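You operate a simulated robot arm through the tools that you are given. There is no shell and no other tool. Be economical: measure what you need, move in short steps, check, and stop when the job is done.

You run a simulated robot arm. Do the job below in one go: nothing can be reset, and whatever is moved stays where it is left.

TASK
Open the left cupboard door, take the orange cloth and leave it on the lower shelf of the teal cupboard, then shut the door. Then pull the grey drawer open. Keep to this order.

The check looks at the end state, three seconds after you hand in, the way a careful person would. Anything else that was tipped, shoved, dropped, spilled or broken makes it a failure. Flat cloth is picked up by pressing the open fingertips on it (5 to 10 N) and closing them slowly along it; thin cloth reads only 2 to 8 mm in the jaws.

THE ROBOT
A 7-joint arm with a two-finger parallel gripper on a trunk, on a base that drives. Base frame: it is fixed to the floor where the robot stands at the start and does not move with it; the origin is under the middle of the robot, x ahead of it, y to its left, z up. Readings come in m, degrees, newtons and seconds.
With the tool pointing down near the work surface it reaches from about 0.1 to 0.6 m from the robot's upright axis, wherever it stands. Its first joint turns from -115.0 to 115.0 degrees. Places, roughly: grey drawer [-1.4, 1.6, 0.2]; left cupboard door [0.9, 0.1, 1.5]; lower shelf of the teal cupboard (26x66 cm) [1.08, -0.06, 1.18]. Payload 3.91 kg.
Tool frame: the origin (TCP) lies between the finger pads and is the grasp point; the fingertips stand 0.03 m ahead of it; z points along the fingers, y is the line along which they close. Largest opening 0.11 m; finger width 0.02, thickness 0.01; the body of the gripper, 0.048 by 0.112 m, starts 0.055 m behind the TCP.
Orientation is that of the tool frame in the base frame, as a unit quaternion [w, x, y, z]. With the fingers straight down and closing along the base's y, the tool's x points along the base's -x, its y along +y and its z along -z.

THE INTERFACE
- The arm moves only by the tool move_arm. Its argument "series" is a list of rows, each a list of 7 numbers: the shift along the tool's x, y, z in m, then the turn, a rotation vector about the tool's x, y, z in degrees, then the closure in counts, from 0 (fully open) to 255 (shut). In form: [[dx, dy, dz, wx, wy, wz, hand], ...]. A call has 1 to 8 rows; each row shifts and turns the commanded pose from where the row before left it, along the tool's axes as they then stand. Each row takes 0.2 s and may step no farther than 0.05 m and 8.6 degrees from the row before; otherwise, or with a gripper value out of range, the whole call is refused. Where a pose cannot be reached the arm comes as near as it can. A force on the tool above 40 N (or 10 N above the force at the start of the call, whichever is more), or a blocked arm, ends the call early, and 0.2 s more pass. Each finger travels about 0.108 m/s and halts on what it meets, pressing with about 24 N; the grip force reading is that of the motor and also rises with nothing between the fingers. The clock runs only during rows and for 0.2 s after the last one: add rows that do not move to give the fingers time. It gives the time, the measured TCP pose, the force on the tool (base axes), the opening and the grip force at its end, in the units of the frame above (readings bear some noise), with the torque about the TCP (base axes, N m) and any sound that the robot's microphone picked up.
- Cameras (640 x 400 px; columns grow to the right, rows downward): "scene" is now at [0.0225, 0.1601, 1.7924]; the picture's right is [0.08, -1.00, 0.00], its down [-0.66, -0.05, -0.75] and it looks along [0.75, 0.06, -0.66] (base axes); focal length 270 px, centre (320, 200). "wrist" rides on the gripper at [0.072, 0.017, -0.103] in the tool frame; the picture's right is [-0.23, 0.97, 0.00], its down [-0.76, -0.18, -0.62] and it looks along [-0.61, -0.14, 0.78] (tool axes); focal length 222 px, centre (320, 200). There is no depth. A picture from a camera that has moved, and an enlarged one, comes with that camera's place and axes in the base frame and with its lens.
- grab_frame(camera): a new picture of that camera. The clock stands still meanwhile.
- raise_lower(by): slides the trunk up (or, below 0, down) by that many m; the arm and the scene camera ride with it, the base frame stays. It gives what a move gives, with no picture.
- steer(legs): drives the robot by 1 to 6 legs, each [ahead, turn to the left] in m and degrees, along the robot's own axes; the way and the turn of a leg run together, so that a leg with both is an arc; at most 1.5 m and 180 degrees a leg. The arm and the cameras ride along, it lands a little off, and it stops where it bumps. It gives what a move gives.
- head_to(pan, tilt): turns the head with the scene camera to pan (to the left, within 155 degrees either way) and tilt (down, from -29 to 69), counted from straight ahead of the robot. It gives what a move gives.
- inspect(camera, box): a new picture of the part [left, top, right, bottom] of that camera's present view, enlarged. The clock stands still meanwhile.
- finish_job(): hands the job in; it is judged then, once.

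Work in short steps. Places have to be worked out from the pictures, the camera data and where the tool is seen: move nearer, look again, correct. Check each grasp and each placing, and mend what went wrong. You have 165 turns and 128 pictures in all, those below and enlarged ones among them. Open the gripper and draw the arm clear of the work before you hand the job in, unless the task says otherwise; then end with one line.

The tools are called after "Emit:" as a command line: name --pt "numbers of a row" for each row, then --argument value for the rest, lists and objects as JSON in quotes. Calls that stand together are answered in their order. move_arm: Moves the arm, as the interface text tells. Its arguments: {"type":"object","properties":{"series":{"type":"array","items":{"type":"array","items":{"type":"number"}}}},"required":["series"]} The other tools are called the same way: raise_lower (by) slides the trunk up or down; steer (legs) drives the base; head_to (pan, tilt) turns the head that bears the scene camera; grab_frame (camera) takes a picture; inspect (camera, box) takes an enlarged picture of a part of a camera's view; finish_job () hands the job in.

At the start:

```text
time: 0.0
ee_pos: [0.4099, 0.1278, 1.4689]
orientation: [0.0, -0.001, 1.0, 0.0]
wrist_force: [0.8, 0.6, -0.6]
ft_torque: [-0.04, 0.0, -0.02]
opening: 0.11
gripper_force: 0.0
trunk travel left (down, up): [-0.9, 0.09]
robot x, y, heading: [-0.0012, -0.0017, -0.1]
head pan, tilt: [4.7, 41.6]
```

scene: 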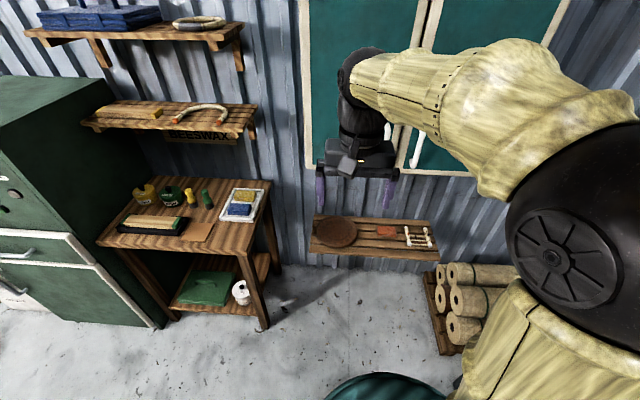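
wrist: 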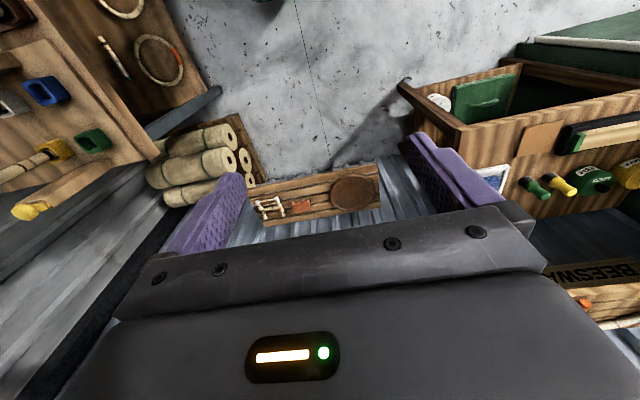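

I see the teal cupboard ahead; the orange cloth isn't clear yet. I look level at the cupboard and around.

Emit:
head_to --pan 0 --tilt 15

Emit:
grab_frame --camera "scene"

Emit:
head_to --pan 120 --tilt 35

Emit:
grab_frame --camera "scene"

Emit:
head_to --pan -80 --tilt 40

Emit:
grab_frame --camera "scene"

```text
time: 0.9
ee_pos: [0.4114, 0.1284, 1.4675]
orientation: [0.0, -0.001, 1.0, 0.001]
wrist_force: [0.3, 0.1, 0.1]
ft_torque: [-0.03, 0.0, 0.0]
opening: 0.1099
gripper_force: 0.1
trunk travel left (down, up): [-0.9, 0.09]
robot x, y, heading: [0.0007, -0.0, 0.0]
head pan, tilt: [0.0, 15.0]
```

```text
125 pictures are left
camera scene: at [0.0322, 0.1532, 1.8342], right [0.0, -1.0, 0.0], down [-0.26, 0.0, -0.97], along [0.97, 0.0, -0.26], focal length 270 px, centre (320, 200)
```

scene: 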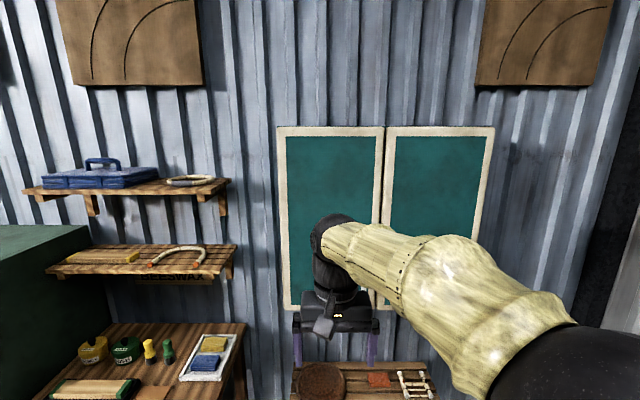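

```text
time: 2.9
ee_pos: [0.4113, 0.1282, 1.469]
orientation: [0.0, 0.0, 1.0, 0.0]
wrist_force: [0.2, -0.3, 0.6]
ft_torque: [-0.01, -0.02, 0.04]
opening: 0.1101
gripper_force: 0.1
trunk travel left (down, up): [-0.9, 0.09]
robot x, y, heading: [0.0001, -0.0006, -0.1]
head pan, tilt: [120.0, 35.0]
```

```text
124 pictures are left
camera scene: at [-0.1052, 0.2295, 1.8023], right [0.87, 0.5, 0.0], down [0.29, -0.5, -0.82], along [-0.41, 0.71, -0.57], focal length 270 px, centre (320, 200)
```

scene: 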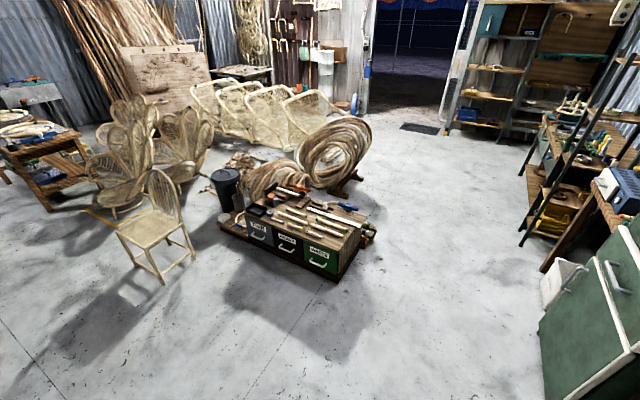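

```text
time: 5.8
ee_pos: [0.412, 0.1267, 1.4673]
orientation: [0.0, 0.0, 1.0, 0.0]
wrist_force: [-0.4, -0.8, -0.2]
ft_torque: [0.0, 0.0, -0.04]
opening: 0.1098
gripper_force: 0.1
trunk travel left (down, up): [-0.9, 0.09]
robot x, y, heading: [-0.0005, 0.0009, -0.1]
head pan, tilt: [-80.0, 40.0]
```

```text
123 pictures are left
camera scene: at [-0.0464, 0.0695, 1.7948], right [-0.98, -0.17, 0.0], down [-0.11, 0.63, -0.77], along [0.13, -0.75, -0.64], focal length 270 px, centre (320, 200)
```

scene: 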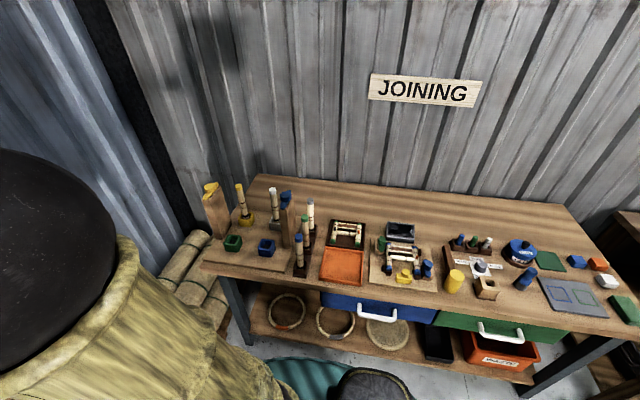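

Candidates for the cloth are the orange square on the joining bench and the item under the cupboard. I zoom on both.

Emit:
inspect --camera "scene" --box '[200, 170, 440, 320]'

Emit:
inspect --camera "scene" --box '[420, 200, 640, 337]'

Emit:
head_to --pan 0 --tilt 42

Emit:
inspect --camera "scene" --box '[240, 180, 480, 330]'

Emit:
inspect --camera "scene" --box '[220, 0, 540, 200]'

```text
2.67 times, centred on (320, 245) of scene
camera zoom: at [-0.0464, 0.0695, 1.7948], right [-0.98, -0.17, 0.0], down [-0.11, 0.63, -0.77], along [0.13, -0.75, -0.64], focal length 719 px, centre (320, 80)
```

zoom: 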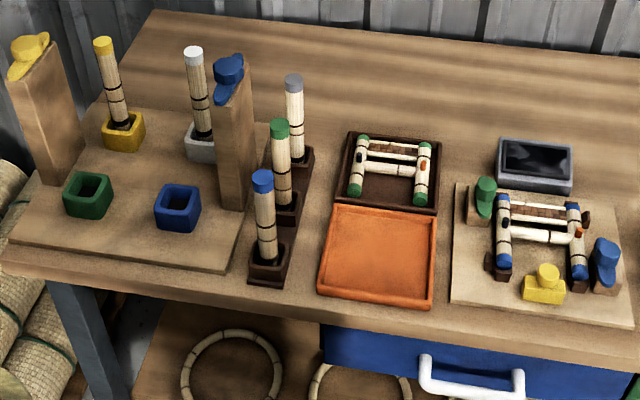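

```text
2.91 times, centred on (530, 268) of scene
camera zoom: at [-0.0464, 0.0695, 1.7948], right [-0.98, -0.17, 0.0], down [-0.11, 0.63, -0.77], along [0.13, -0.75, -0.64], focal length 784 px, centre (-291, 1)
```

zoom: 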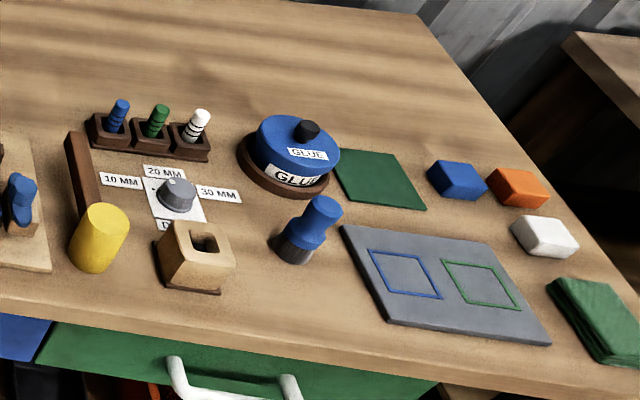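

```text
time: 7.4
ee_pos: [0.41, 0.1282, 1.4696]
orientation: [0.0, 0.0, 1.0, 0.001]
wrist_force: [1.0, 0.1, -0.1]
ft_torque: [-0.01, 0.01, -0.01]
opening: 0.1102
gripper_force: 0.1
trunk travel left (down, up): [-0.9, 0.09]
robot x, y, heading: [0.0018, 0.0013, -0.2]
head pan, tilt: [0.0, 42.0]
```

```text
2.67 times, centred on (360, 255) of scene
camera zoom: at [0.0224, 0.1531, 1.7918], right [0.0, -1.0, 0.0], down [-0.67, 0.0, -0.74], along [0.74, 0.0, -0.67], focal length 719 px, centre (213, 53)
```

zoom: 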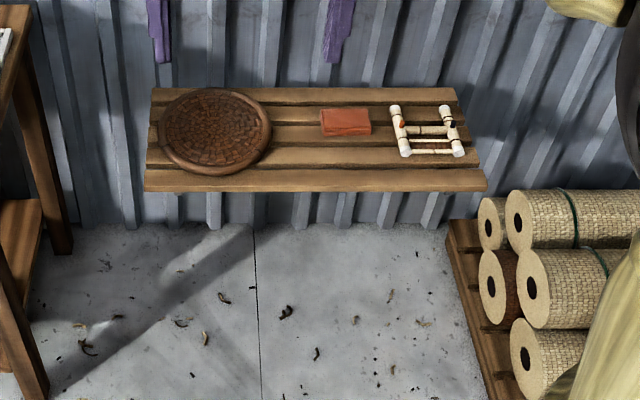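

```text
2.00 times, centred on (380, 100) of scene
camera zoom: at [0.0224, 0.1531, 1.7918], right [0.0, -1.0, 0.0], down [-0.67, 0.0, -0.74], along [0.74, 0.0, -0.67], focal length 539 px, centre (200, 400)
```

zoom: 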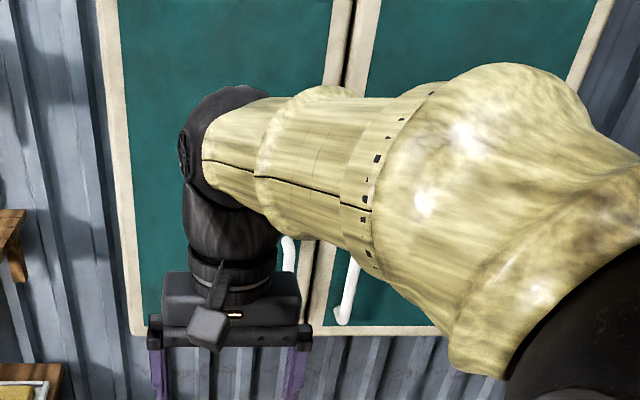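

The folded orange cloth lies on the slatted shelf below the cupboard, about [1.08, -0.14, 0.63]. Left door has a white vertical handle near y≈0, z≈1.3. I turn the gripper to point forward.

Emit:
move_arm --pt "-0.04 0 0 0 -8 0 0" --pt "-0.04 0 0 0 -8 0 0" --pt "0 0 0 0 -8 0 0" --pt "0 0 0 0 -8 0 0" --pt "0 0 0 0 -8 0 0" --pt "0 0 0 0 -8 0 0" --pt "0 0 0 0 -8 0 0" --pt "0 0 0 0 -8 0 0"

Emit:
move_arm --pt "0 0 0 0 -8 0 0" --pt "0 0 0 0 -8 0 0" --pt "0 0 0 0 -8 0 0" --pt "0 0 0 0 -2 0 0"

Emit:
head_to --pan 0 --tilt 25

Emit:
grab_frame --camera "scene"

Emit:
grab_frame --camera "wrist"

```text
time: 9.2
ee_pos: [0.4897, 0.1265, 1.4743]
orientation: [0.529, 0.0, 0.849, 0.001]
wrist_force: [0.1, -0.3, 0.3]
ft_torque: [-0.02, 0.03, 0.03]
opening: 0.1099
gripper_force: 0.1
trunk travel left (down, up): [-0.9, 0.09]
robot x, y, heading: [0.0013, -0.0029, 0.2]
head pan, tilt: [0.0, 42.0]
```

```text
time: 10.2
ee_pos: [0.4903, 0.127, 1.4734]
orientation: [0.708, -0.001, 0.706, 0.001]
wrist_force: [-1.2, -0.2, -0.7]
ft_torque: [0.02, -0.02, 0.02]
opening: 0.11
gripper_force: 0.1
trunk travel left (down, up): [-0.9, 0.09]
robot x, y, heading: [0.0018, 0.0039, 0.1]
head pan, tilt: [0.0, 42.0]
```

```text
time: 11.0
ee_pos: [0.491, 0.1268, 1.4735]
orientation: [0.707, 0.0, 0.708, 0.0]
wrist_force: [-0.5, 0.0, -1.2]
ft_torque: [0.01, 0.01, 0.0]
opening: 0.1099
gripper_force: 0.0
trunk travel left (down, up): [-0.9, 0.09]
robot x, y, heading: [0.0008, -0.0004, -0.3]
head pan, tilt: [0.0, 25.0]
```

```text
118 pictures are left
camera scene: at [0.0309, 0.1532, 1.818], right [0.0, -1.0, 0.0], down [-0.42, 0.0, -0.91], along [0.91, 0.0, -0.42], focal length 270 px, centre (320, 200)
```

scene: 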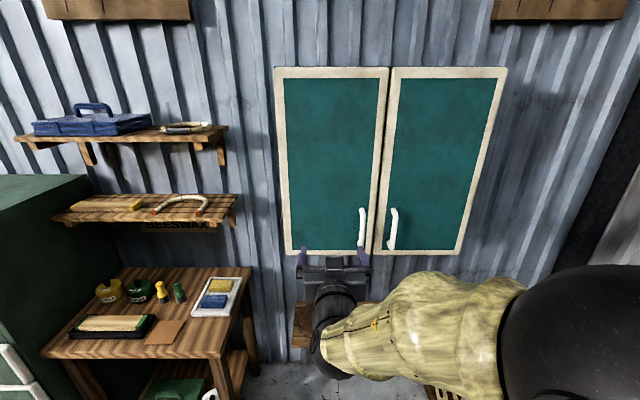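

```text
117 pictures are left
camera wrist: at [0.3874, 0.144, 1.3999], right [0.0, 0.97, 0.23], down [-0.62, -0.18, 0.76], along [0.78, -0.14, 0.61], focal length 222 px, centre (320, 200)
```

wrist: 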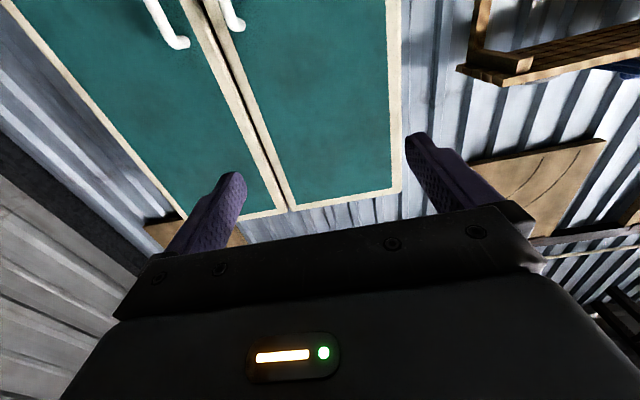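

The left door's handle is a vertical bar at about x 0.88, y 0.0, z 1.25–1.38. I drive 0.2 m ahead and line up the open fingers in front of it.

Emit:
steer --legs '[[0.2, 0]]'

Emit:
move_arm --pt "0.04 -0.03 0 0 0 0 0" --pt "0.04 -0.03 0 0 0 0 0" --pt "0.04 -0.03 0 0 0 0 0" --pt "0.04 -0.03 0 0 0 0 0" --pt "0 0 0 0 0 0 0"

Emit:
grab_frame --camera "scene"

Emit:
grab_frame --camera "wrist"

```text
time: 12.6
ee_pos: [0.693, 0.1306, 1.4738]
orientation: [0.707, -0.002, 0.707, 0.001]
wrist_force: [-0.5, -0.7, -0.6]
ft_torque: [0.03, -0.02, 0.02]
opening: 0.1101
gripper_force: 0.1
trunk travel left (down, up): [-0.9, 0.09]
robot x, y, heading: [0.2039, 0.001, 0.3]
head pan, tilt: [0.0, 25.0]
```

```text
time: 13.8
ee_pos: [0.7377, 0.072, 1.3366]
orientation: [0.707, 0.004, 0.707, -0.004]
wrist_force: [0.6, 0.3, 0.4]
ft_torque: [0.03, -0.01, -0.02]
opening: 0.11
gripper_force: 0.1
out of reach, approached as far as the arm can: row 1, 2, 3, 4
trunk travel left (down, up): [-0.9, 0.09]
robot x, y, heading: [0.2001, -0.0005, 0.4]
head pan, tilt: [0.0, 25.0]
```

```text
116 pictures are left
camera scene: at [0.2301, 0.1539, 1.8182], right [0.01, -1.0, 0.0], down [-0.42, 0.0, -0.91], along [0.91, 0.0, -0.42], focal length 270 px, centre (320, 200)
```

scene: 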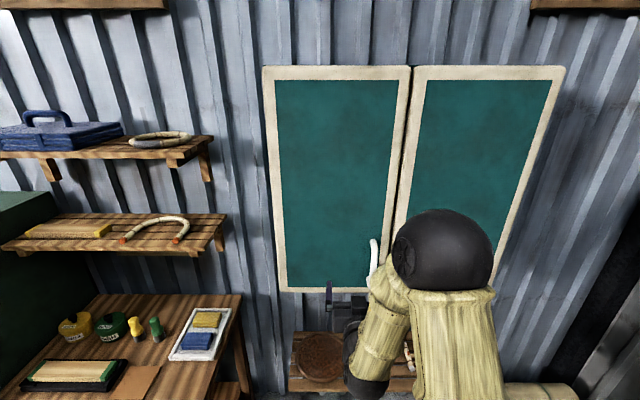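

```text
115 pictures are left
camera wrist: at [0.6346, 0.0901, 1.263], right [0.01, 0.97, 0.23], down [-0.62, -0.17, 0.76], along [0.78, -0.15, 0.61], focal length 222 px, centre (320, 200)
```

wrist: 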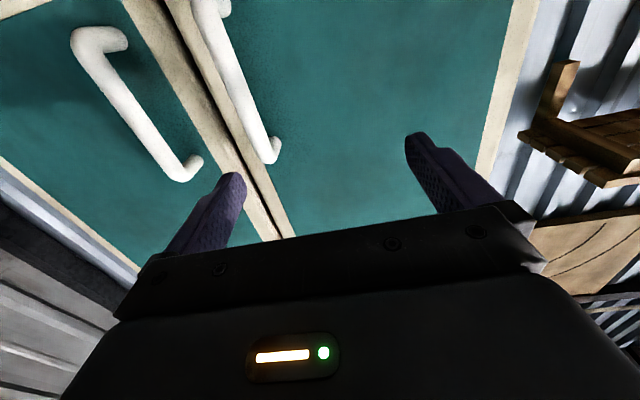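

The arm is too folded there; same arm shape with a lower trunk would work. I drive back a little, raise the tool, and lower the trunk instead.

Emit:
move_arm --pt "-0.04 0 0 0 0 0 0" --pt "-0.04 0 0 0 0 0 0" --pt "-0.04 0 0 0 0 0 0" --pt "-0.03 0 0 0 0 0 0" --pt "0 0 0 0 0 0 0"

Emit:
raise_lower --by -0.16

```text
time: 15.0
ee_pos: [0.7376, 0.0754, 1.4811]
orientation: [0.707, 0.0, 0.707, 0.001]
wrist_force: [-0.4, -0.1, 0.5]
ft_torque: [0.0, -0.02, 0.0]
opening: 0.1101
gripper_force: 0.0
trunk travel left (down, up): [-0.9, 0.09]
robot x, y, heading: [0.2035, 0.001, 0.7]
head pan, tilt: [0.0, 25.0]
```

```text
time: 16.8
ee_pos: [0.7372, 0.0753, 1.3203]
orientation: [0.707, -0.002, 0.707, 0.002]
wrist_force: [0.3, 0.7, 0.5]
ft_torque: [-0.02, -0.01, 0.03]
opening: 0.11
gripper_force: 0.1
trunk travel left (down, up): [-0.74, 0.25]
robot x, y, heading: [0.1986, 0.002, 0.3]
head pan, tilt: [0.0, 25.0]
```

TCP at [0.737, 0.075, 1.32]. Shift 0.075 right to the handle's y≈0, stopping short of it.

Emit:
move_arm --pt "0 -0.04 0 0 0 0 0" --pt "0 -0.035 0 0 0 0 0" --pt "0 0 0.03 0 0 0 0" --pt "0 0 0 0 0 0 0"

Emit:
grab_frame --camera "wrist"

Emit:
grab_frame --camera "scene"

```text
time: 17.8
ee_pos: [0.771, 0.0282, 1.3198]
orientation: [0.707, -0.002, 0.707, 0.002]
wrist_force: [0.6, -0.4, 0.8]
ft_torque: [0.02, 0.03, 0.0]
opening: 0.11
gripper_force: 0.0
out of reach, approached as far as the arm can: row 1
trunk travel left (down, up): [-0.74, 0.25]
robot x, y, heading: [0.2041, -0.0001, 0.2]
head pan, tilt: [0.0, 25.0]
```

```text
114 pictures are left
camera wrist: at [0.6661, 0.0443, 1.2456], right [0.0, 0.97, 0.23], down [-0.62, -0.18, 0.76], along [0.78, -0.14, 0.61], focal length 222 px, centre (320, 200)
```

wrist: 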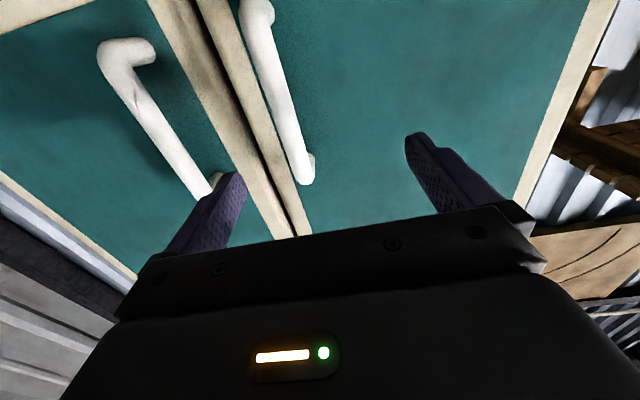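

```text
113 pictures are left
camera scene: at [0.2334, 0.1542, 1.658], right [0.01, -1.0, 0.0], down [-0.42, 0.0, -0.91], along [0.91, 0.01, -0.42], focal length 270 px, centre (320, 200)
```

scene: 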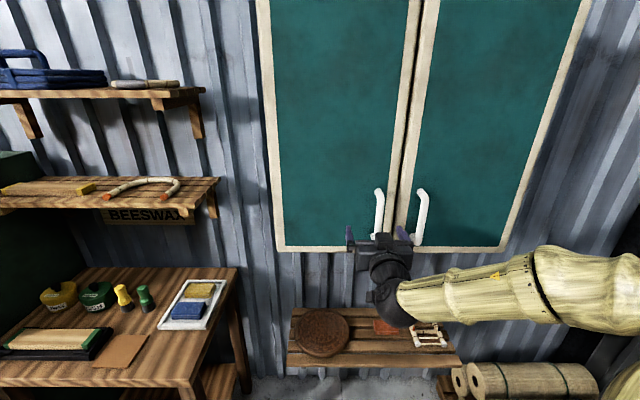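

The arm is cramped so close; I back the base off 0.13 m and extend the arm instead, so it has room to pull.

Emit:
steer --legs '[[-0.13, 0]]'

Emit:
move_arm --pt "0 -0.027 0.04 0 0 0 0" --pt "0 0 0.04 0 0 0 0" --pt "0 0 0.04 0 0 0 0" --pt "0 0 0.03 0 0 0 0" --pt "0 0 0 0 0 0 0"

Emit:
grab_frame --camera "wrist"

Emit:
inspect --camera "scene" --box '[260, 120, 500, 270]'

```text
time: 19.1
ee_pos: [0.635, 0.026, 1.3206]
orientation: [0.707, -0.001, 0.707, 0.001]
wrist_force: [-0.1, -0.2, 1.1]
ft_torque: [-0.02, 0.0, 0.02]
opening: 0.1101
gripper_force: 0.1
trunk travel left (down, up): [-0.74, 0.25]
robot x, y, heading: [0.0681, -0.003, 0.1]
head pan, tilt: [0.0, 25.0]
```

```text
time: 20.3
ee_pos: [0.7871, -0.0019, 1.3223]
orientation: [0.707, 0.0, 0.707, 0.0]
wrist_force: [0.2, 0.2, -0.1]
ft_torque: [-0.03, 0.02, 0.01]
opening: 0.1101
gripper_force: 0.1
trunk travel left (down, up): [-0.74, 0.25]
robot x, y, heading: [0.0685, 0.0019, 0.3]
head pan, tilt: [0.0, 25.0]
```

```text
112 pictures are left
camera wrist: at [0.6836, 0.0152, 1.2487], right [0.0, 0.97, 0.23], down [-0.62, -0.18, 0.76], along [0.78, -0.14, 0.61], focal length 222 px, centre (320, 200)
```

wrist: 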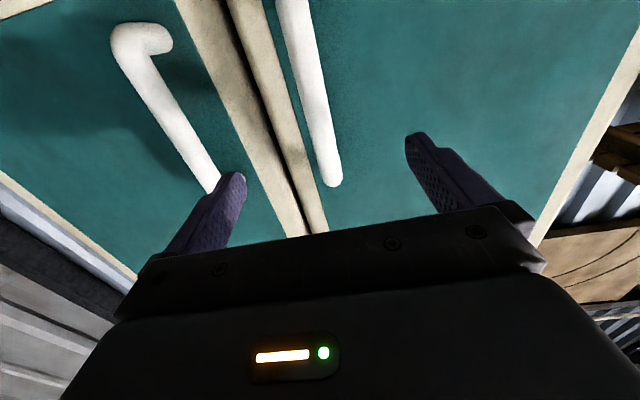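

```text
2.67 times, centred on (380, 195) of scene
camera zoom: at [0.0999, 0.1532, 1.6581], right [0.0, -1.0, 0.0], down [-0.42, 0.0, -0.91], along [0.91, 0.0, -0.42], focal length 719 px, centre (160, 213)
```

zoom: 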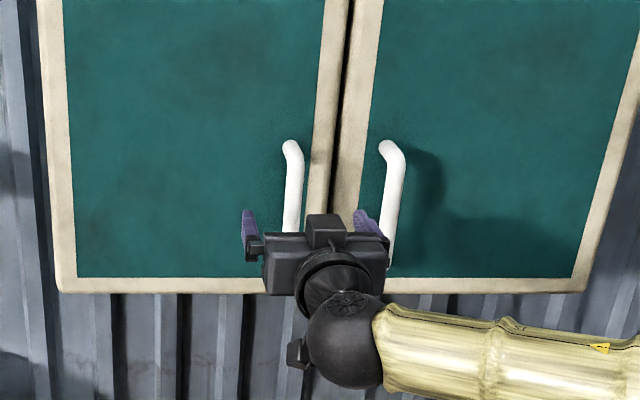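

Handle is centred between the fingers. I advance 0.08 m then close.

Emit:
move_arm --pt "0 0.002 0.04 0 0 0 0" --pt "0 0 0.03 0 0 0 0" --pt "0 0 0.01 0 0 0 0" --pt "0 0 0 0 0 0 0"

Emit:
grab_frame --camera "wrist"

Emit:
inspect --camera "scene" --box '[260, 120, 500, 270]'

```text
time: 21.3
ee_pos: [0.8661, 0.0013, 1.3217]
orientation: [0.707, -0.001, 0.707, 0.002]
wrist_force: [-0.9, -0.1, -0.7]
ft_torque: [0.01, 0.0, -0.04]
opening: 0.11
gripper_force: 0.0
trunk travel left (down, up): [-0.74, 0.25]
robot x, y, heading: [0.0696, -0.0029, 0.3]
head pan, tilt: [0.0, 25.0]
```

```text
110 pictures are left
camera wrist: at [0.7634, 0.0182, 1.2478], right [0.0, 0.97, 0.23], down [-0.62, -0.18, 0.76], along [0.78, -0.14, 0.61], focal length 222 px, centre (320, 200)
```

wrist: 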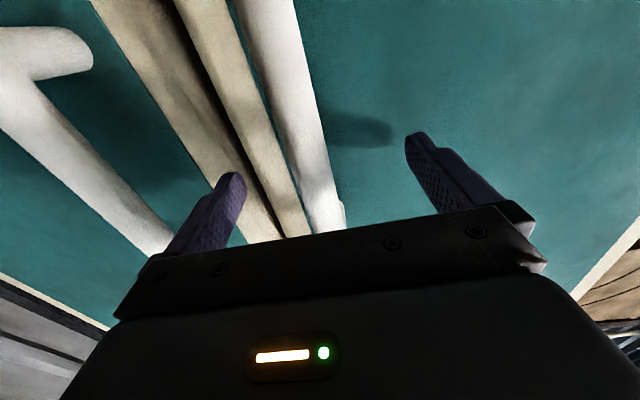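

```text
2.67 times, centred on (380, 195) of scene
camera zoom: at [0.1003, 0.1532, 1.6581], right [0.0, -1.0, 0.0], down [-0.42, 0.0, -0.91], along [0.91, 0.0, -0.42], focal length 719 px, centre (160, 213)
```

zoom: 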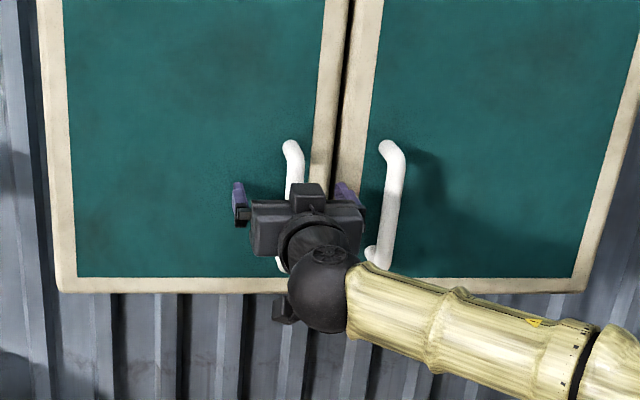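

Fingers straddle the bar; I close.

Emit:
move_arm --pt "0 0 0 0 0 0 120" --pt "0 0 0 0 0 0 200" --pt "0 0 0 0 0 0 255" --pt "0 0 0 0 0 0 255"

```text
time: 22.3
ee_pos: [0.8657, 0.0006, 1.3221]
orientation: [0.707, 0.0, 0.707, 0.0]
wrist_force: [0.3, -2.6, -0.1]
ft_torque: [-0.06, -0.04, -0.03]
opening: 0.0198
gripper_force: 45.0
trunk travel left (down, up): [-0.74, 0.25]
robot x, y, heading: [0.0708, 0.0006, -0.2]
head pan, tilt: [0.0, 25.0]
```

A 20 mm bar is held firmly. I pull along the hinge arc (hinge ≈ [0.92, 0.283]), 5° per row with the tool turning along.

Emit:
move_arm --pt "0 0.0055 -0.0245 5 0 0 255" --pt "0 0.0055 -0.0245 5 0 0 255" --pt "0 0.0055 -0.0245 5 0 0 255" --pt "0 0 0 0 0 0 255"

Emit:
grab_frame --camera "scene"

```text
time: 23.3
ee_pos: [0.7948, 0.0296, 1.3219]
orientation: [0.703, 0.087, 0.7, -0.09]
wrist_force: [12.9, 22.7, 16.0]
ft_torque: [0.57, 0.62, -0.01]
opening: 0.0199
gripper_force: 44.5
trunk travel left (down, up): [-0.74, 0.25]
robot x, y, heading: [0.073, 0.0018, 0.4]
head pan, tilt: [0.0, 25.0]
```

```text
108 pictures are left
camera scene: at [0.1014, 0.1584, 1.6577], right [0.0, -1.0, 0.0], down [-0.42, 0.0, -0.91], along [0.91, 0.0, -0.42], focal length 270 px, centre (320, 200)
```

scene: 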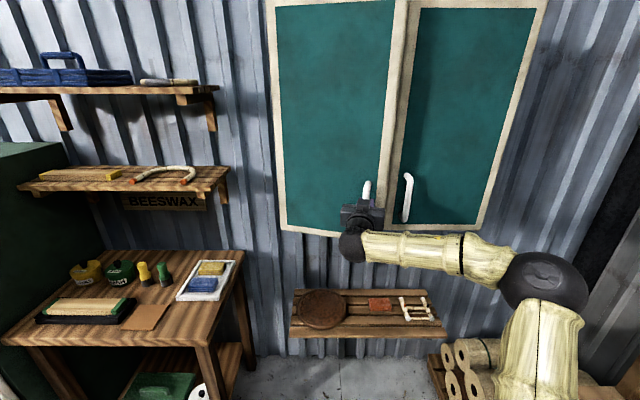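

The door opens; the handle drifts a bit more to +y than I commanded, so I correct and continue.

Emit:
move_arm --pt "0 0.009 -0.0245 5 0 0 255" --pt "0 0.0075 -0.0245 5 0 0 255" --pt "0 0.0075 -0.0245 5 0 0 255" --pt "0 0 0 0 0 0 255"

```text
time: 24.3
ee_pos: [0.7348, 0.0723, 1.3229]
orientation: [0.683, 0.182, 0.683, -0.182]
wrist_force: [10.5, 9.2, 8.1]
ft_torque: [-0.44, -1.07, -0.21]
opening: 0.0195
gripper_force: 45.4
trunk travel left (down, up): [-0.74, 0.25]
robot x, y, heading: [0.0702, -0.0025, 0.0]
head pan, tilt: [0.0, 25.0]
```

Emit:
move_arm --pt "0 0.008 -0.0245 5 0 0 255" --pt "0 0.0075 -0.0245 5 0 0 255" --pt "0 0.0075 -0.0245 5 0 0 255" --pt "0 0 0 0 0 0 255"

Emit:
move_arm --pt "0 0.008 -0.0245 5 0 0 255" --pt "0 0.0075 -0.0245 5 0 0 255" --pt "0 0.0075 -0.0245 5 0 0 255" --pt "0 0 0 0 0 0 255"

Emit:
grab_frame --camera "scene"

```text
time: 25.3
ee_pos: [0.6838, 0.1335, 1.322]
orientation: [0.654, 0.27, 0.653, -0.27]
wrist_force: [-3.0, -2.4, 14.2]
ft_torque: [-0.56, -0.33, -0.19]
opening: 0.0199
gripper_force: 45.7
trunk travel left (down, up): [-0.74, 0.25]
robot x, y, heading: [0.068, -0.0013, 0.4]
head pan, tilt: [0.0, 25.0]
```

```text
time: 26.3
ee_pos: [0.6531, 0.202, 1.3211]
orientation: [0.612, 0.354, 0.613, -0.353]
wrist_force: [-27.6, -9.6, -10.6]
ft_torque: [0.08, -0.06, -0.24]
opening: 0.02
gripper_force: 44.8
trunk travel left (down, up): [-0.74, 0.25]
robot x, y, heading: [0.0734, -0.0005, -0.1]
head pan, tilt: [0.0, 25.0]
```

```text
107 pictures are left
camera scene: at [0.0957, 0.151, 1.6581], right [0.0, -1.0, 0.0], down [-0.42, 0.0, -0.91], along [0.91, 0.0, -0.42], focal length 270 px, centre (320, 200)
```

scene: 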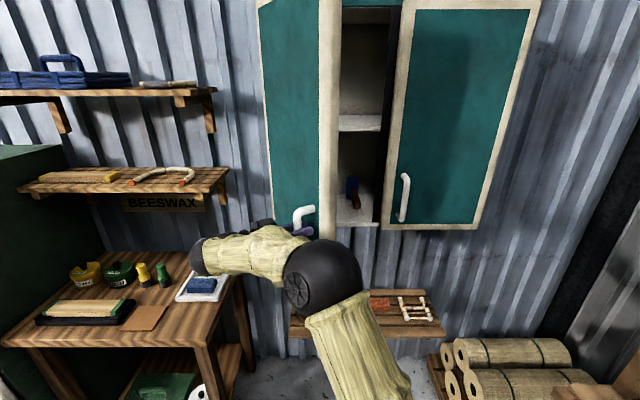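

Door is at 60°; a blue item stands on the lower shelf inside (to be left alone). I swing a bit further, easing the sideways strain.

Emit:
move_arm --pt "0 0.001 -0.0245 5 0 0 255" --pt "0 0.0055 -0.0245 5 0 0 255" --pt "0 0.0055 -0.0245 5 0 0 255" --pt "0 0 0 0 0 0 255"

Emit:
move_arm --pt "0 0.0055 -0.0245 5 0 0 255" --pt "0 0.0055 -0.0245 5 0 0 255" --pt "0 0.0055 -0.0245 5 0 0 255" --pt "0 0 0 0 0 0 255"

Emit:
grab_frame --camera "scene"

```text
time: 27.1
ee_pos: [0.6404, 0.2727, 1.3213]
orientation: [0.567, 0.427, 0.561, -0.426]
wrist_force: [9.4, 1.7, 2.8]
ft_torque: [-0.96, 0.24, 0.34]
opening: 0.0198
gripper_force: 45.1
trunk travel left (down, up): [-0.74, 0.25]
robot x, y, heading: [0.0744, 0.0008, 0.4]
head pan, tilt: [0.0, 25.0]
stopped in row 4: the force on the tool passed its limit (the readings are from after the stop); the commanded pose is now the measured one
```

```text
time: 27.5
ee_pos: [0.6385, 0.2809, 1.3207]
orientation: [0.544, 0.45, 0.555, -0.44]
wrist_force: [3.1, 0.5, 0.6]
ft_torque: [-1.02, -0.03, 0.3]
opening: 0.0194
gripper_force: 44.5
out of reach, approached as far as the arm can: row 1
trunk travel left (down, up): [-0.74, 0.25]
robot x, y, heading: [0.0703, -0.002, 0.0]
head pan, tilt: [0.0, 25.0]
stopped in row 1: the force on the tool passed its limit (the readings are from after the stop); the commanded pose is now the measured one
```

```text
106 pictures are left
camera scene: at [0.1015, 0.1533, 1.6579], right [0.0, -1.0, 0.0], down [-0.42, 0.0, -0.91], along [0.91, 0.0, -0.42], focal length 270 px, centre (320, 200)
```

scene: 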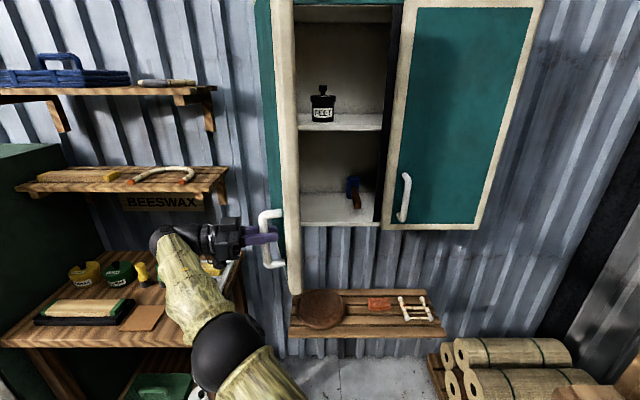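

Door is ~78° open, enough. I release the handle, withdraw to the left, and back the base away.

Emit:
move_arm --pt "0 0 0 0 0 0 120" --pt "0 0 0 0 0 0 0" --pt "0 0 0 0 0 0 0" --pt "0 0 -0.03 0 0 0 0" --pt "0 0 -0.04 0 0 0 0" --pt "0 0 -0.03 0 0 0 0" --pt "0 0 0 0 0 0 0"

Emit:
grab_frame --camera "scene"

```text
time: 29.1
ee_pos: [0.6355, 0.292, 1.32]
orientation: [0.543, 0.451, 0.555, -0.44]
wrist_force: [-0.1, 0.0, -0.6]
ft_torque: [0.0, 0.02, 0.01]
opening: 0.1102
gripper_force: 0.0
out of reach, approached as far as the arm can: row 4, 5, 6
trunk travel left (down, up): [-0.74, 0.25]
robot x, y, heading: [0.0701, -0.0012, 0.1]
head pan, tilt: [0.0, 25.0]
```

```text
105 pictures are left
camera scene: at [0.101, 0.1536, 1.658], right [0.0, -1.0, 0.0], down [-0.42, 0.0, -0.91], along [0.91, 0.0, -0.42], focal length 270 px, centre (320, 200)
```

scene: 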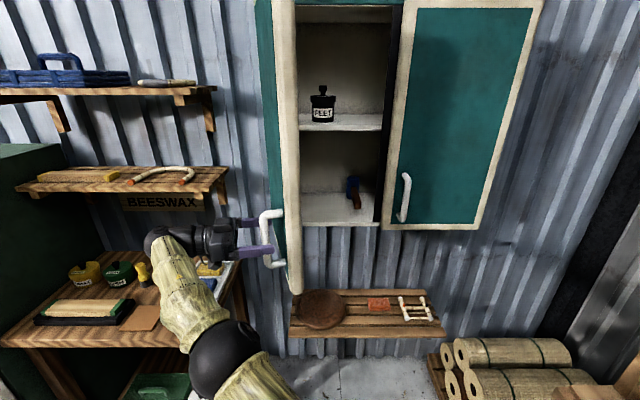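

The arm is at its limit; I use a slight left turn of the base to slide the fingers off the handle.

Emit:
steer --legs '[[0.03, 8]]'

Emit:
grab_frame --camera "scene"

```text
time: 30.1
ee_pos: [0.6195, 0.3683, 1.3189]
orientation: [0.572, 0.412, 0.585, -0.401]
wrist_force: [-0.2, 0.5, 0.4]
ft_torque: [0.0, 0.01, -0.03]
opening: 0.1099
gripper_force: 0.0
trunk travel left (down, up): [-0.74, 0.25]
robot x, y, heading: [0.1009, 0.0012, 8.0]
head pan, tilt: [0.0, 25.0]
```

```text
104 pictures are left
camera scene: at [0.1093, 0.1582, 1.6581], right [0.14, -0.99, 0.0], down [-0.42, -0.06, -0.91], along [0.9, 0.13, -0.42], focal length 270 px, centre (320, 200)
```

scene: 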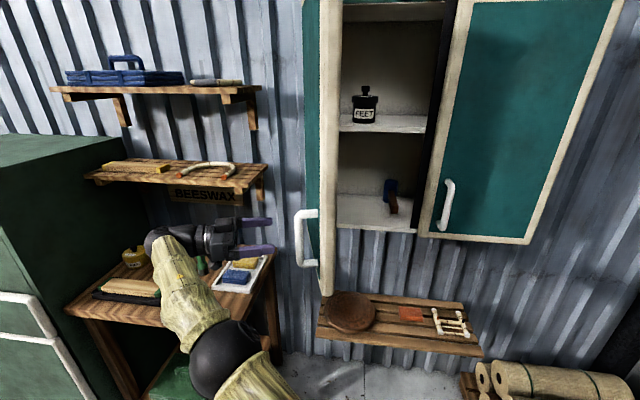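

Fingers are clear of the handle. I back away 0.35 m, then straighten the heading.

Emit:
steer --legs '[[-0.2, 0], [-0.15, 0], [0, -8]]'

Emit:
move_arm --pt "0 -0.03 0.02 -8 0 0 0" --pt "0 -0.03 0.02 -8 0 0 0" --pt "0 -0.03 0.02 -8 0 0 0" --pt "0 -0.03 0 -8 0 0 0" --pt "0 -0.03 0 -8 0 0 0" --pt "0 -0.03 0 -8 0 0 0" --pt "0 -0.03 0 -8 0 0 0" --pt "0 -0.03 0 -8 0 0 0"

Emit:
grab_frame --camera "scene"

```text
time: 33.4
ee_pos: [0.3116, 0.2478, 1.3203]
orientation: [0.546, 0.448, 0.557, -0.438]
wrist_force: [0.3, -0.3, 0.6]
ft_torque: [0.05, 0.0, 0.01]
opening: 0.1101
gripper_force: 0.1
trunk travel left (down, up): [-0.74, 0.25]
robot x, y, heading: [-0.2511, -0.0489, 0.2]
head pan, tilt: [0.0, 25.0]
```

```text
time: 35.1
ee_pos: [0.1683, 0.0546, 1.3303]
orientation: [0.699, 0.092, 0.705, -0.075]
wrist_force: [-0.2, 0.1, 0.2]
ft_torque: [-0.02, 0.0, 0.02]
opening: 0.1097
gripper_force: 0.1
out of reach, approached as far as the arm can: row 8
trunk travel left (down, up): [-0.74, 0.25]
robot x, y, heading: [-0.2525, -0.0461, -0.0]
head pan, tilt: [0.0, 25.0]
```

```text
103 pictures are left
camera scene: at [-0.2212, 0.1032, 1.6583], right [0.01, -1.0, 0.0], down [-0.42, 0.0, -0.91], along [0.91, 0.01, -0.42], focal length 270 px, centre (320, 200)
```

scene: 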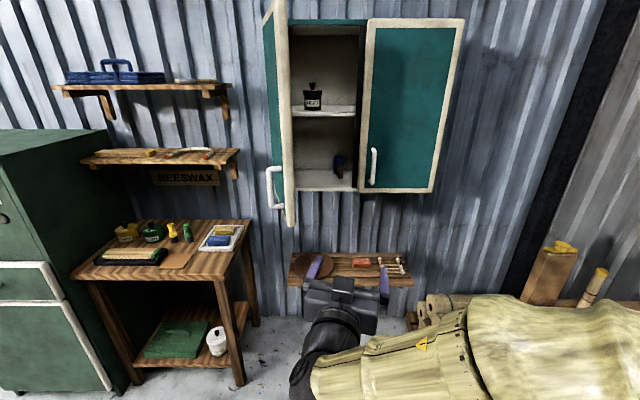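

The door stays open. Now I straighten the tool, extend, and turn it to point down for the cloth.

Emit:
move_arm --pt "0 0 0.05 -6 0 0 0" --pt "0 0 0.05 -6 0 0 0" --pt "0 0 0.05 0 8 0 0" --pt "0 0 0.05 0 8 0 0" --pt "0 0 0.04 0 8 0 0" --pt "0 0 0 0 8 0 0" --pt "0 0 0 0 8 0 0" --pt "0 0 0 0 8 0 0"

Emit:
move_arm --pt "0 0 0 0 8 0 0" --pt "0 0 0 0 8 0 0" --pt "0 0 0 0 8 0 0" --pt "0 0 0 0 8 0 0" --pt "0 0 0 0 8 0 0" --pt "0 0 0 0 2 0 0" --pt "0 0 0 0 0 0 0"

Emit:
head_to --pan -30 --tilt 45

Emit:
grab_frame --camera "scene"

```text
time: 37.0
ee_pos: [0.411, 0.0266, 1.286]
orientation: [0.357, 0.016, 0.934, 0.003]
wrist_force: [-0.4, 0.6, -0.4]
ft_torque: [-0.07, -0.06, -0.02]
opening: 0.1101
gripper_force: 0.0
out of reach, approached as far as the arm can: row 6
trunk travel left (down, up): [-0.74, 0.25]
robot x, y, heading: [-0.253, -0.0479, 0.6]
head pan, tilt: [0.0, 25.0]
```

```text
time: 38.5
ee_pos: [0.4112, 0.0254, 1.2873]
orientation: [-0.002, 0.015, 1.0, 0.01]
wrist_force: [-0.7, 0.1, 0.3]
ft_torque: [-0.01, 0.05, -0.01]
opening: 0.11
gripper_force: 0.1
trunk travel left (down, up): [-0.74, 0.25]
robot x, y, heading: [-0.2482, -0.0487, 0.4]
head pan, tilt: [0.0, 25.0]
```

```text
time: 39.5
ee_pos: [0.4102, 0.024, 1.2873]
orientation: [-0.002, 0.015, 1.0, 0.011]
wrist_force: [-0.3, -0.4, -0.1]
ft_torque: [-0.01, -0.01, 0.01]
opening: 0.1101
gripper_force: 0.1
trunk travel left (down, up): [-0.74, 0.25]
robot x, y, heading: [-0.2502, -0.0489, 0.5]
head pan, tilt: [-30.0, 45.0]
```

```text
102 pictures are left
camera scene: at [-0.2426, 0.0647, 1.6275], right [-0.49, -0.87, 0.0], down [-0.62, 0.35, -0.71], along [0.62, -0.35, -0.71], focal length 270 px, centre (320, 200)
```

scene: 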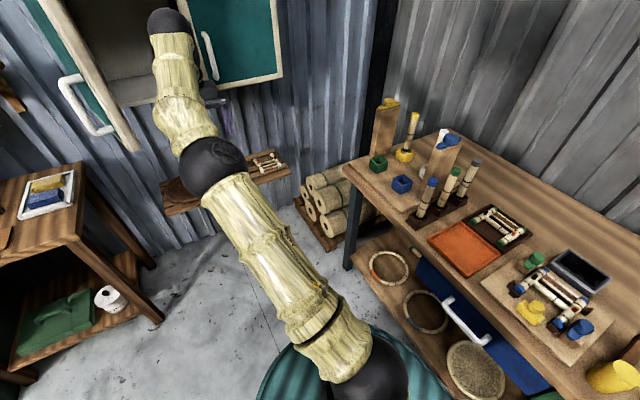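

The arm is well stretched; bench clear. I lower the trunk 0.5 m, then drive forward so the gripper nears the low shelf under the cupboard.

Emit:
raise_lower --by -0.5

Emit:
steer --legs '[[0.45, 0]]'

Emit:
head_to --pan 0 --tilt 30

Emit:
grab_frame --camera "scene"

Emit:
grab_frame --camera "wrist"

```text
refused: -0.5 is not a number from -0.4 to 0.4
```

```text
time: 42.2
ee_pos: [0.8626, 0.0332, 1.2861]
orientation: [-0.003, 0.011, 1.0, 0.011]
wrist_force: [-0.6, -0.3, 0.2]
ft_torque: [-0.01, 0.05, -0.03]
opening: 0.1102
gripper_force: 0.0
trunk travel left (down, up): [-0.74, 0.25]
robot x, y, heading: [0.2007, -0.0438, 0.8]
head pan, tilt: [-30.0, 45.0]
```

```text
time: 43.2
ee_pos: [0.8618, 0.0333, 1.2872]
orientation: [-0.001, 0.011, 1.0, 0.01]
wrist_force: [0.2, 0.5, 0.0]
ft_torque: [0.01, -0.01, -0.01]
opening: 0.1101
gripper_force: 0.1
trunk travel left (down, up): [-0.74, 0.25]
robot x, y, heading: [0.2031, -0.0438, 1.0]
head pan, tilt: [0.0, 30.0]
```

```text
101 pictures are left
camera scene: at [0.2277, 0.1105, 1.65], right [0.01, -1.0, 0.0], down [-0.5, -0.01, -0.87], along [0.87, 0.01, -0.5], focal length 270 px, centre (320, 200)
```

scene: 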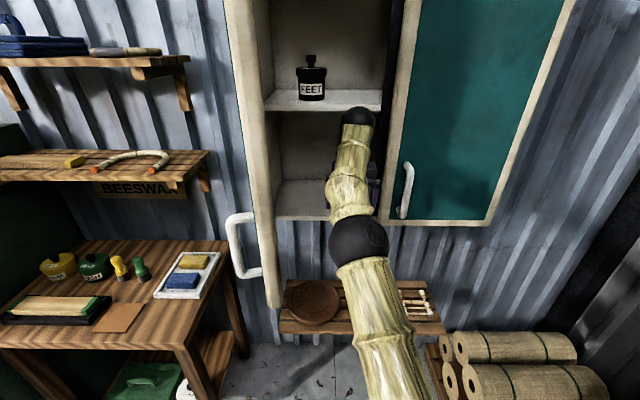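

```text
100 pictures are left
camera wrist: at [0.7901, 0.0505, 1.3892], right [0.25, 0.97, 0.02], down [0.76, -0.21, 0.62], along [0.6, -0.14, -0.79], focal length 222 px, centre (320, 200)
```

wrist: 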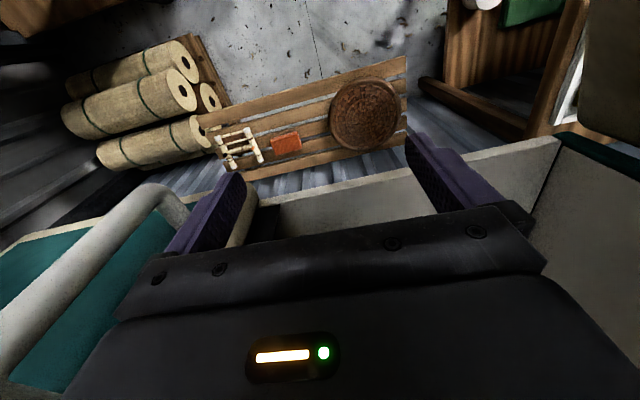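

Nothing was touched, though that forward drive happened before lowering. Cloth confirmed at about [1.08, -0.135, 0.63]. I back off 0.15 m, then lower.

Emit:
steer --legs '[[-0.15, 0]]'

Emit:
raise_lower --by -0.4

Emit:
raise_lower --by -0.1

Emit:
grab_frame --camera "wrist"

Emit:
grab_frame --camera "scene"

```text
time: 44.5
ee_pos: [0.7146, 0.0343, 1.2879]
orientation: [-0.001, 0.011, 1.0, 0.01]
wrist_force: [-0.5, -0.7, 0.3]
ft_torque: [-0.02, -0.01, 0.02]
opening: 0.1101
gripper_force: 0.0
trunk travel left (down, up): [-0.74, 0.25]
robot x, y, heading: [0.0555, -0.0464, 0.8]
head pan, tilt: [0.0, 30.0]
```

```text
time: 48.4
ee_pos: [0.7152, 0.0338, 0.8872]
orientation: [-0.001, 0.011, 1.0, 0.011]
wrist_force: [-0.4, 0.4, 0.0]
ft_torque: [0.0, -0.05, -0.03]
opening: 0.1103
gripper_force: 0.1
trunk travel left (down, up): [-0.34, 0.65]
robot x, y, heading: [0.0539, -0.046, 1.2]
head pan, tilt: [0.0, 30.0]
```

```text
time: 49.7
ee_pos: [0.7144, 0.0337, 0.7861]
orientation: [-0.001, 0.011, 1.0, 0.011]
wrist_force: [0.9, 0.0, 0.3]
ft_torque: [-0.05, 0.02, 0.03]
opening: 0.1101
gripper_force: 0.0
trunk travel left (down, up): [-0.24, 0.75]
robot x, y, heading: [0.0538, -0.0433, 1.0]
head pan, tilt: [0.0, 30.0]
```

```text
99 pictures are left
camera wrist: at [0.6436, 0.0498, 0.8894], right [0.25, 0.97, 0.02], down [0.76, -0.21, 0.62], along [0.6, -0.14, -0.79], focal length 222 px, centre (320, 200)
```

wrist: 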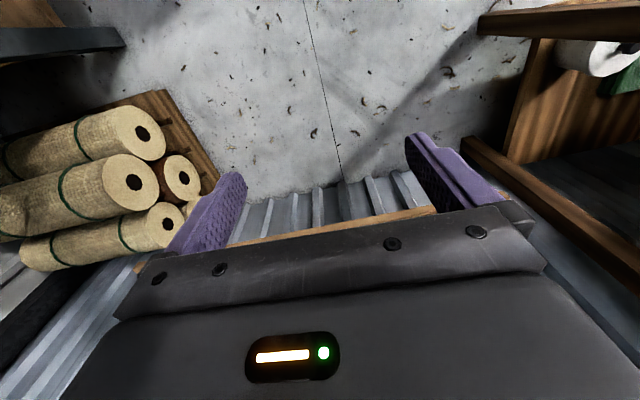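

```text
98 pictures are left
camera scene: at [0.0812, 0.1083, 1.1501], right [0.02, -1.0, 0.0], down [-0.5, -0.01, -0.87], along [0.87, 0.01, -0.5], focal length 270 px, centre (320, 200)
```

scene: 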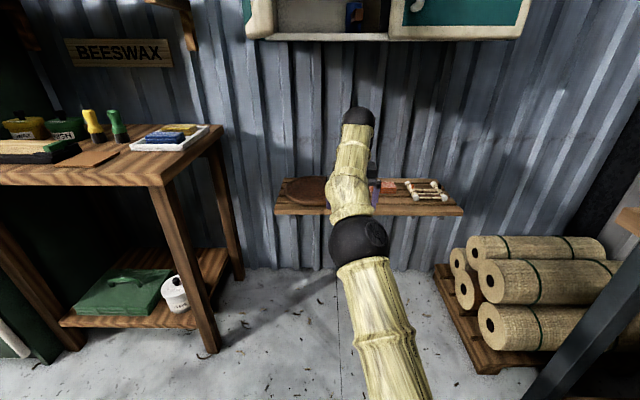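

Cloth again at ~[1.08, -0.15, 0.64]. I shift the arm right and drive forward so the gripper comes just above it.

Emit:
move_arm --pt "0 -0.05 0 0 0 0 0" --pt "0 -0.05 0 0 0 0 0" --pt "0 -0.05 0 0 0 -1 0" --pt "0 -0.02 0 0 0 0 0" --pt "0 0 0 0 0 0 0"

Emit:
steer --legs '[[0.26, 0]]'

Emit:
grab_frame --camera "wrist"

Emit:
grab_frame --camera "scene"

```text
time: 50.9
ee_pos: [0.709, -0.1368, 0.781]
orientation: [-0.001, 0.0, 1.0, 0.012]
wrist_force: [-0.4, -0.5, -0.2]
ft_torque: [0.02, 0.02, 0.0]
opening: 0.1099
gripper_force: 0.0
trunk travel left (down, up): [-0.24, 0.75]
robot x, y, heading: [0.0542, -0.046, 1.1]
head pan, tilt: [0.0, 30.0]
```

```text
time: 52.8
ee_pos: [0.9713, -0.1343, 0.78]
orientation: [-0.002, 0.003, 1.0, 0.011]
wrist_force: [-0.7, 0.8, 0.3]
ft_torque: [0.0, 0.03, -0.02]
opening: 0.11
gripper_force: 0.0
trunk travel left (down, up): [-0.24, 0.75]
robot x, y, heading: [0.313, -0.0415, 0.8]
head pan, tilt: [0.0, 30.0]
```

```text
97 pictures are left
camera wrist: at [0.8998, -0.1193, 0.8828], right [0.23, 0.97, 0.02], down [0.76, -0.2, 0.62], along [0.6, -0.13, -0.79], focal length 222 px, centre (320, 200)
```

wrist: 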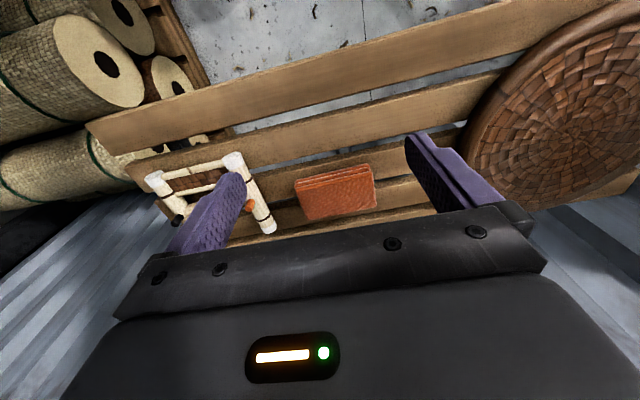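

```text
96 pictures are left
camera scene: at [0.3443, 0.1123, 1.1501], right [0.01, -1.0, 0.0], down [-0.5, -0.01, -0.87], along [0.87, 0.01, -0.5], focal length 270 px, centre (320, 200)
```

scene: 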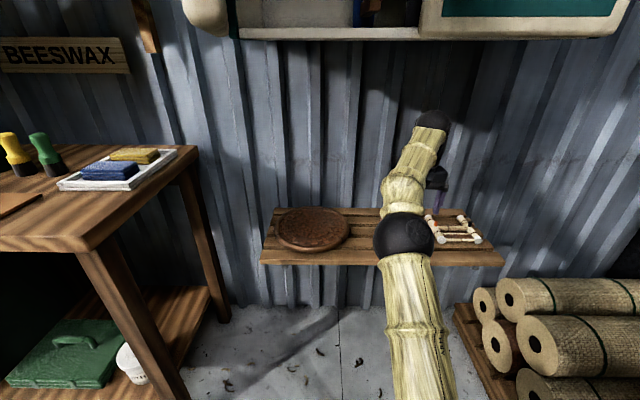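

Cloth spans x 1.05–1.12, y −0.19…−0.085, centre [1.083, −0.137]. I drive 0.11 m more, half close the fingers and come down to 2–3 cm above.

Emit:
steer --legs '[[0.112, 0]]'

Emit:
move_arm --pt "0 0 0.03 0 0 0 60" --pt "0 0 0.03 0 0 0 90" --pt "0 0 0.02 0 0 0 90" --pt "0 0 0 0 0 0 90"

Emit:
grab_frame --camera "wrist"

Emit:
grab_frame --camera "scene"

```text
time: 54.0
ee_pos: [1.0803, -0.1323, 0.7802]
orientation: [-0.002, 0.003, 1.0, 0.01]
wrist_force: [0.2, 0.8, -0.1]
ft_torque: [-0.06, 0.04, -0.01]
opening: 0.11
gripper_force: 0.1
trunk travel left (down, up): [-0.24, 0.75]
robot x, y, heading: [0.4277, -0.0423, 0.7]
head pan, tilt: [0.0, 30.0]
```

```text
time: 55.0
ee_pos: [1.0796, -0.1308, 0.7]
orientation: [-0.002, 0.004, 1.0, 0.01]
wrist_force: [0.7, 0.0, -0.7]
ft_torque: [-0.02, -0.01, 0.0]
opening: 0.0712
gripper_force: 0.0
trunk travel left (down, up): [-0.24, 0.75]
robot x, y, heading: [0.4317, -0.0434, 1.0]
head pan, tilt: [0.0, 30.0]
```

```text
95 pictures are left
camera wrist: at [1.0088, -0.1152, 0.8025], right [0.23, 0.97, 0.02], down [0.76, -0.2, 0.62], along [0.6, -0.13, -0.79], focal length 222 px, centre (320, 200)
```

wrist: 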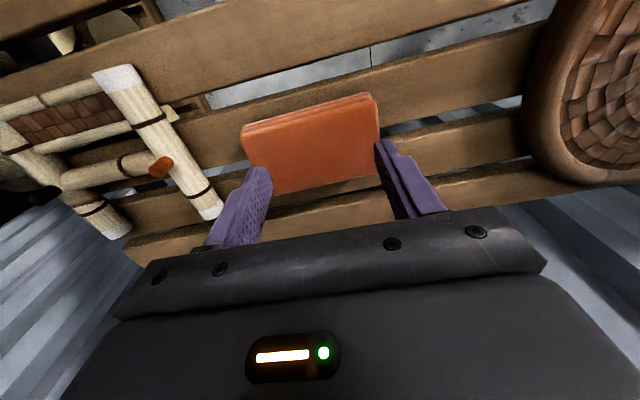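

```text
94 pictures are left
camera scene: at [0.4549, 0.1137, 1.1501], right [0.01, -1.0, 0.0], down [-0.5, -0.01, -0.87], along [0.87, 0.01, -0.5], focal length 270 px, centre (320, 200)
```

scene: 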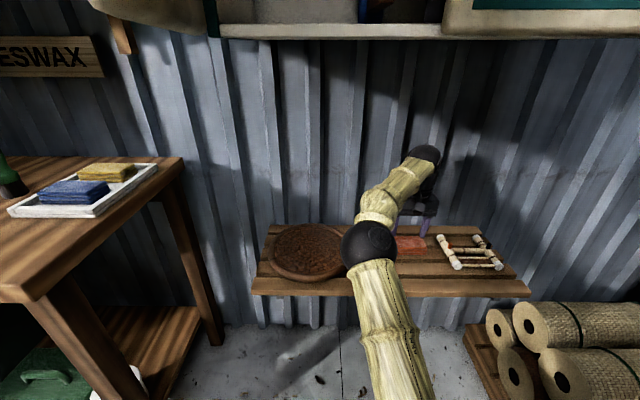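

Fingers sit over the cloth, 71 mm apart. I descend slowly until a few newtons of contact.

Emit:
move_arm --pt "0 -0.004 0.02 0 0 0 90" --pt "0 0 0.006 0 0 0 90" --pt "0 0 0.004 0 0 0 90"

```text
time: 55.9
ee_pos: [1.0811, -0.1353, 0.6778]
orientation: [0.004, 0.004, 1.0, 0.007]
wrist_force: [-4.7, 2.4, 18.7]
ft_torque: [-0.62, 0.22, -0.24]
opening: 0.0697
gripper_force: 0.0
trunk travel left (down, up): [-0.24, 0.75]
robot x, y, heading: [0.4274, -0.0405, 1.1]
head pan, tilt: [0.0, 30.0]
stopped in row 3: the force on the tool passed its limit (the readings are from after the stop); the commanded pose is now the measured one
```

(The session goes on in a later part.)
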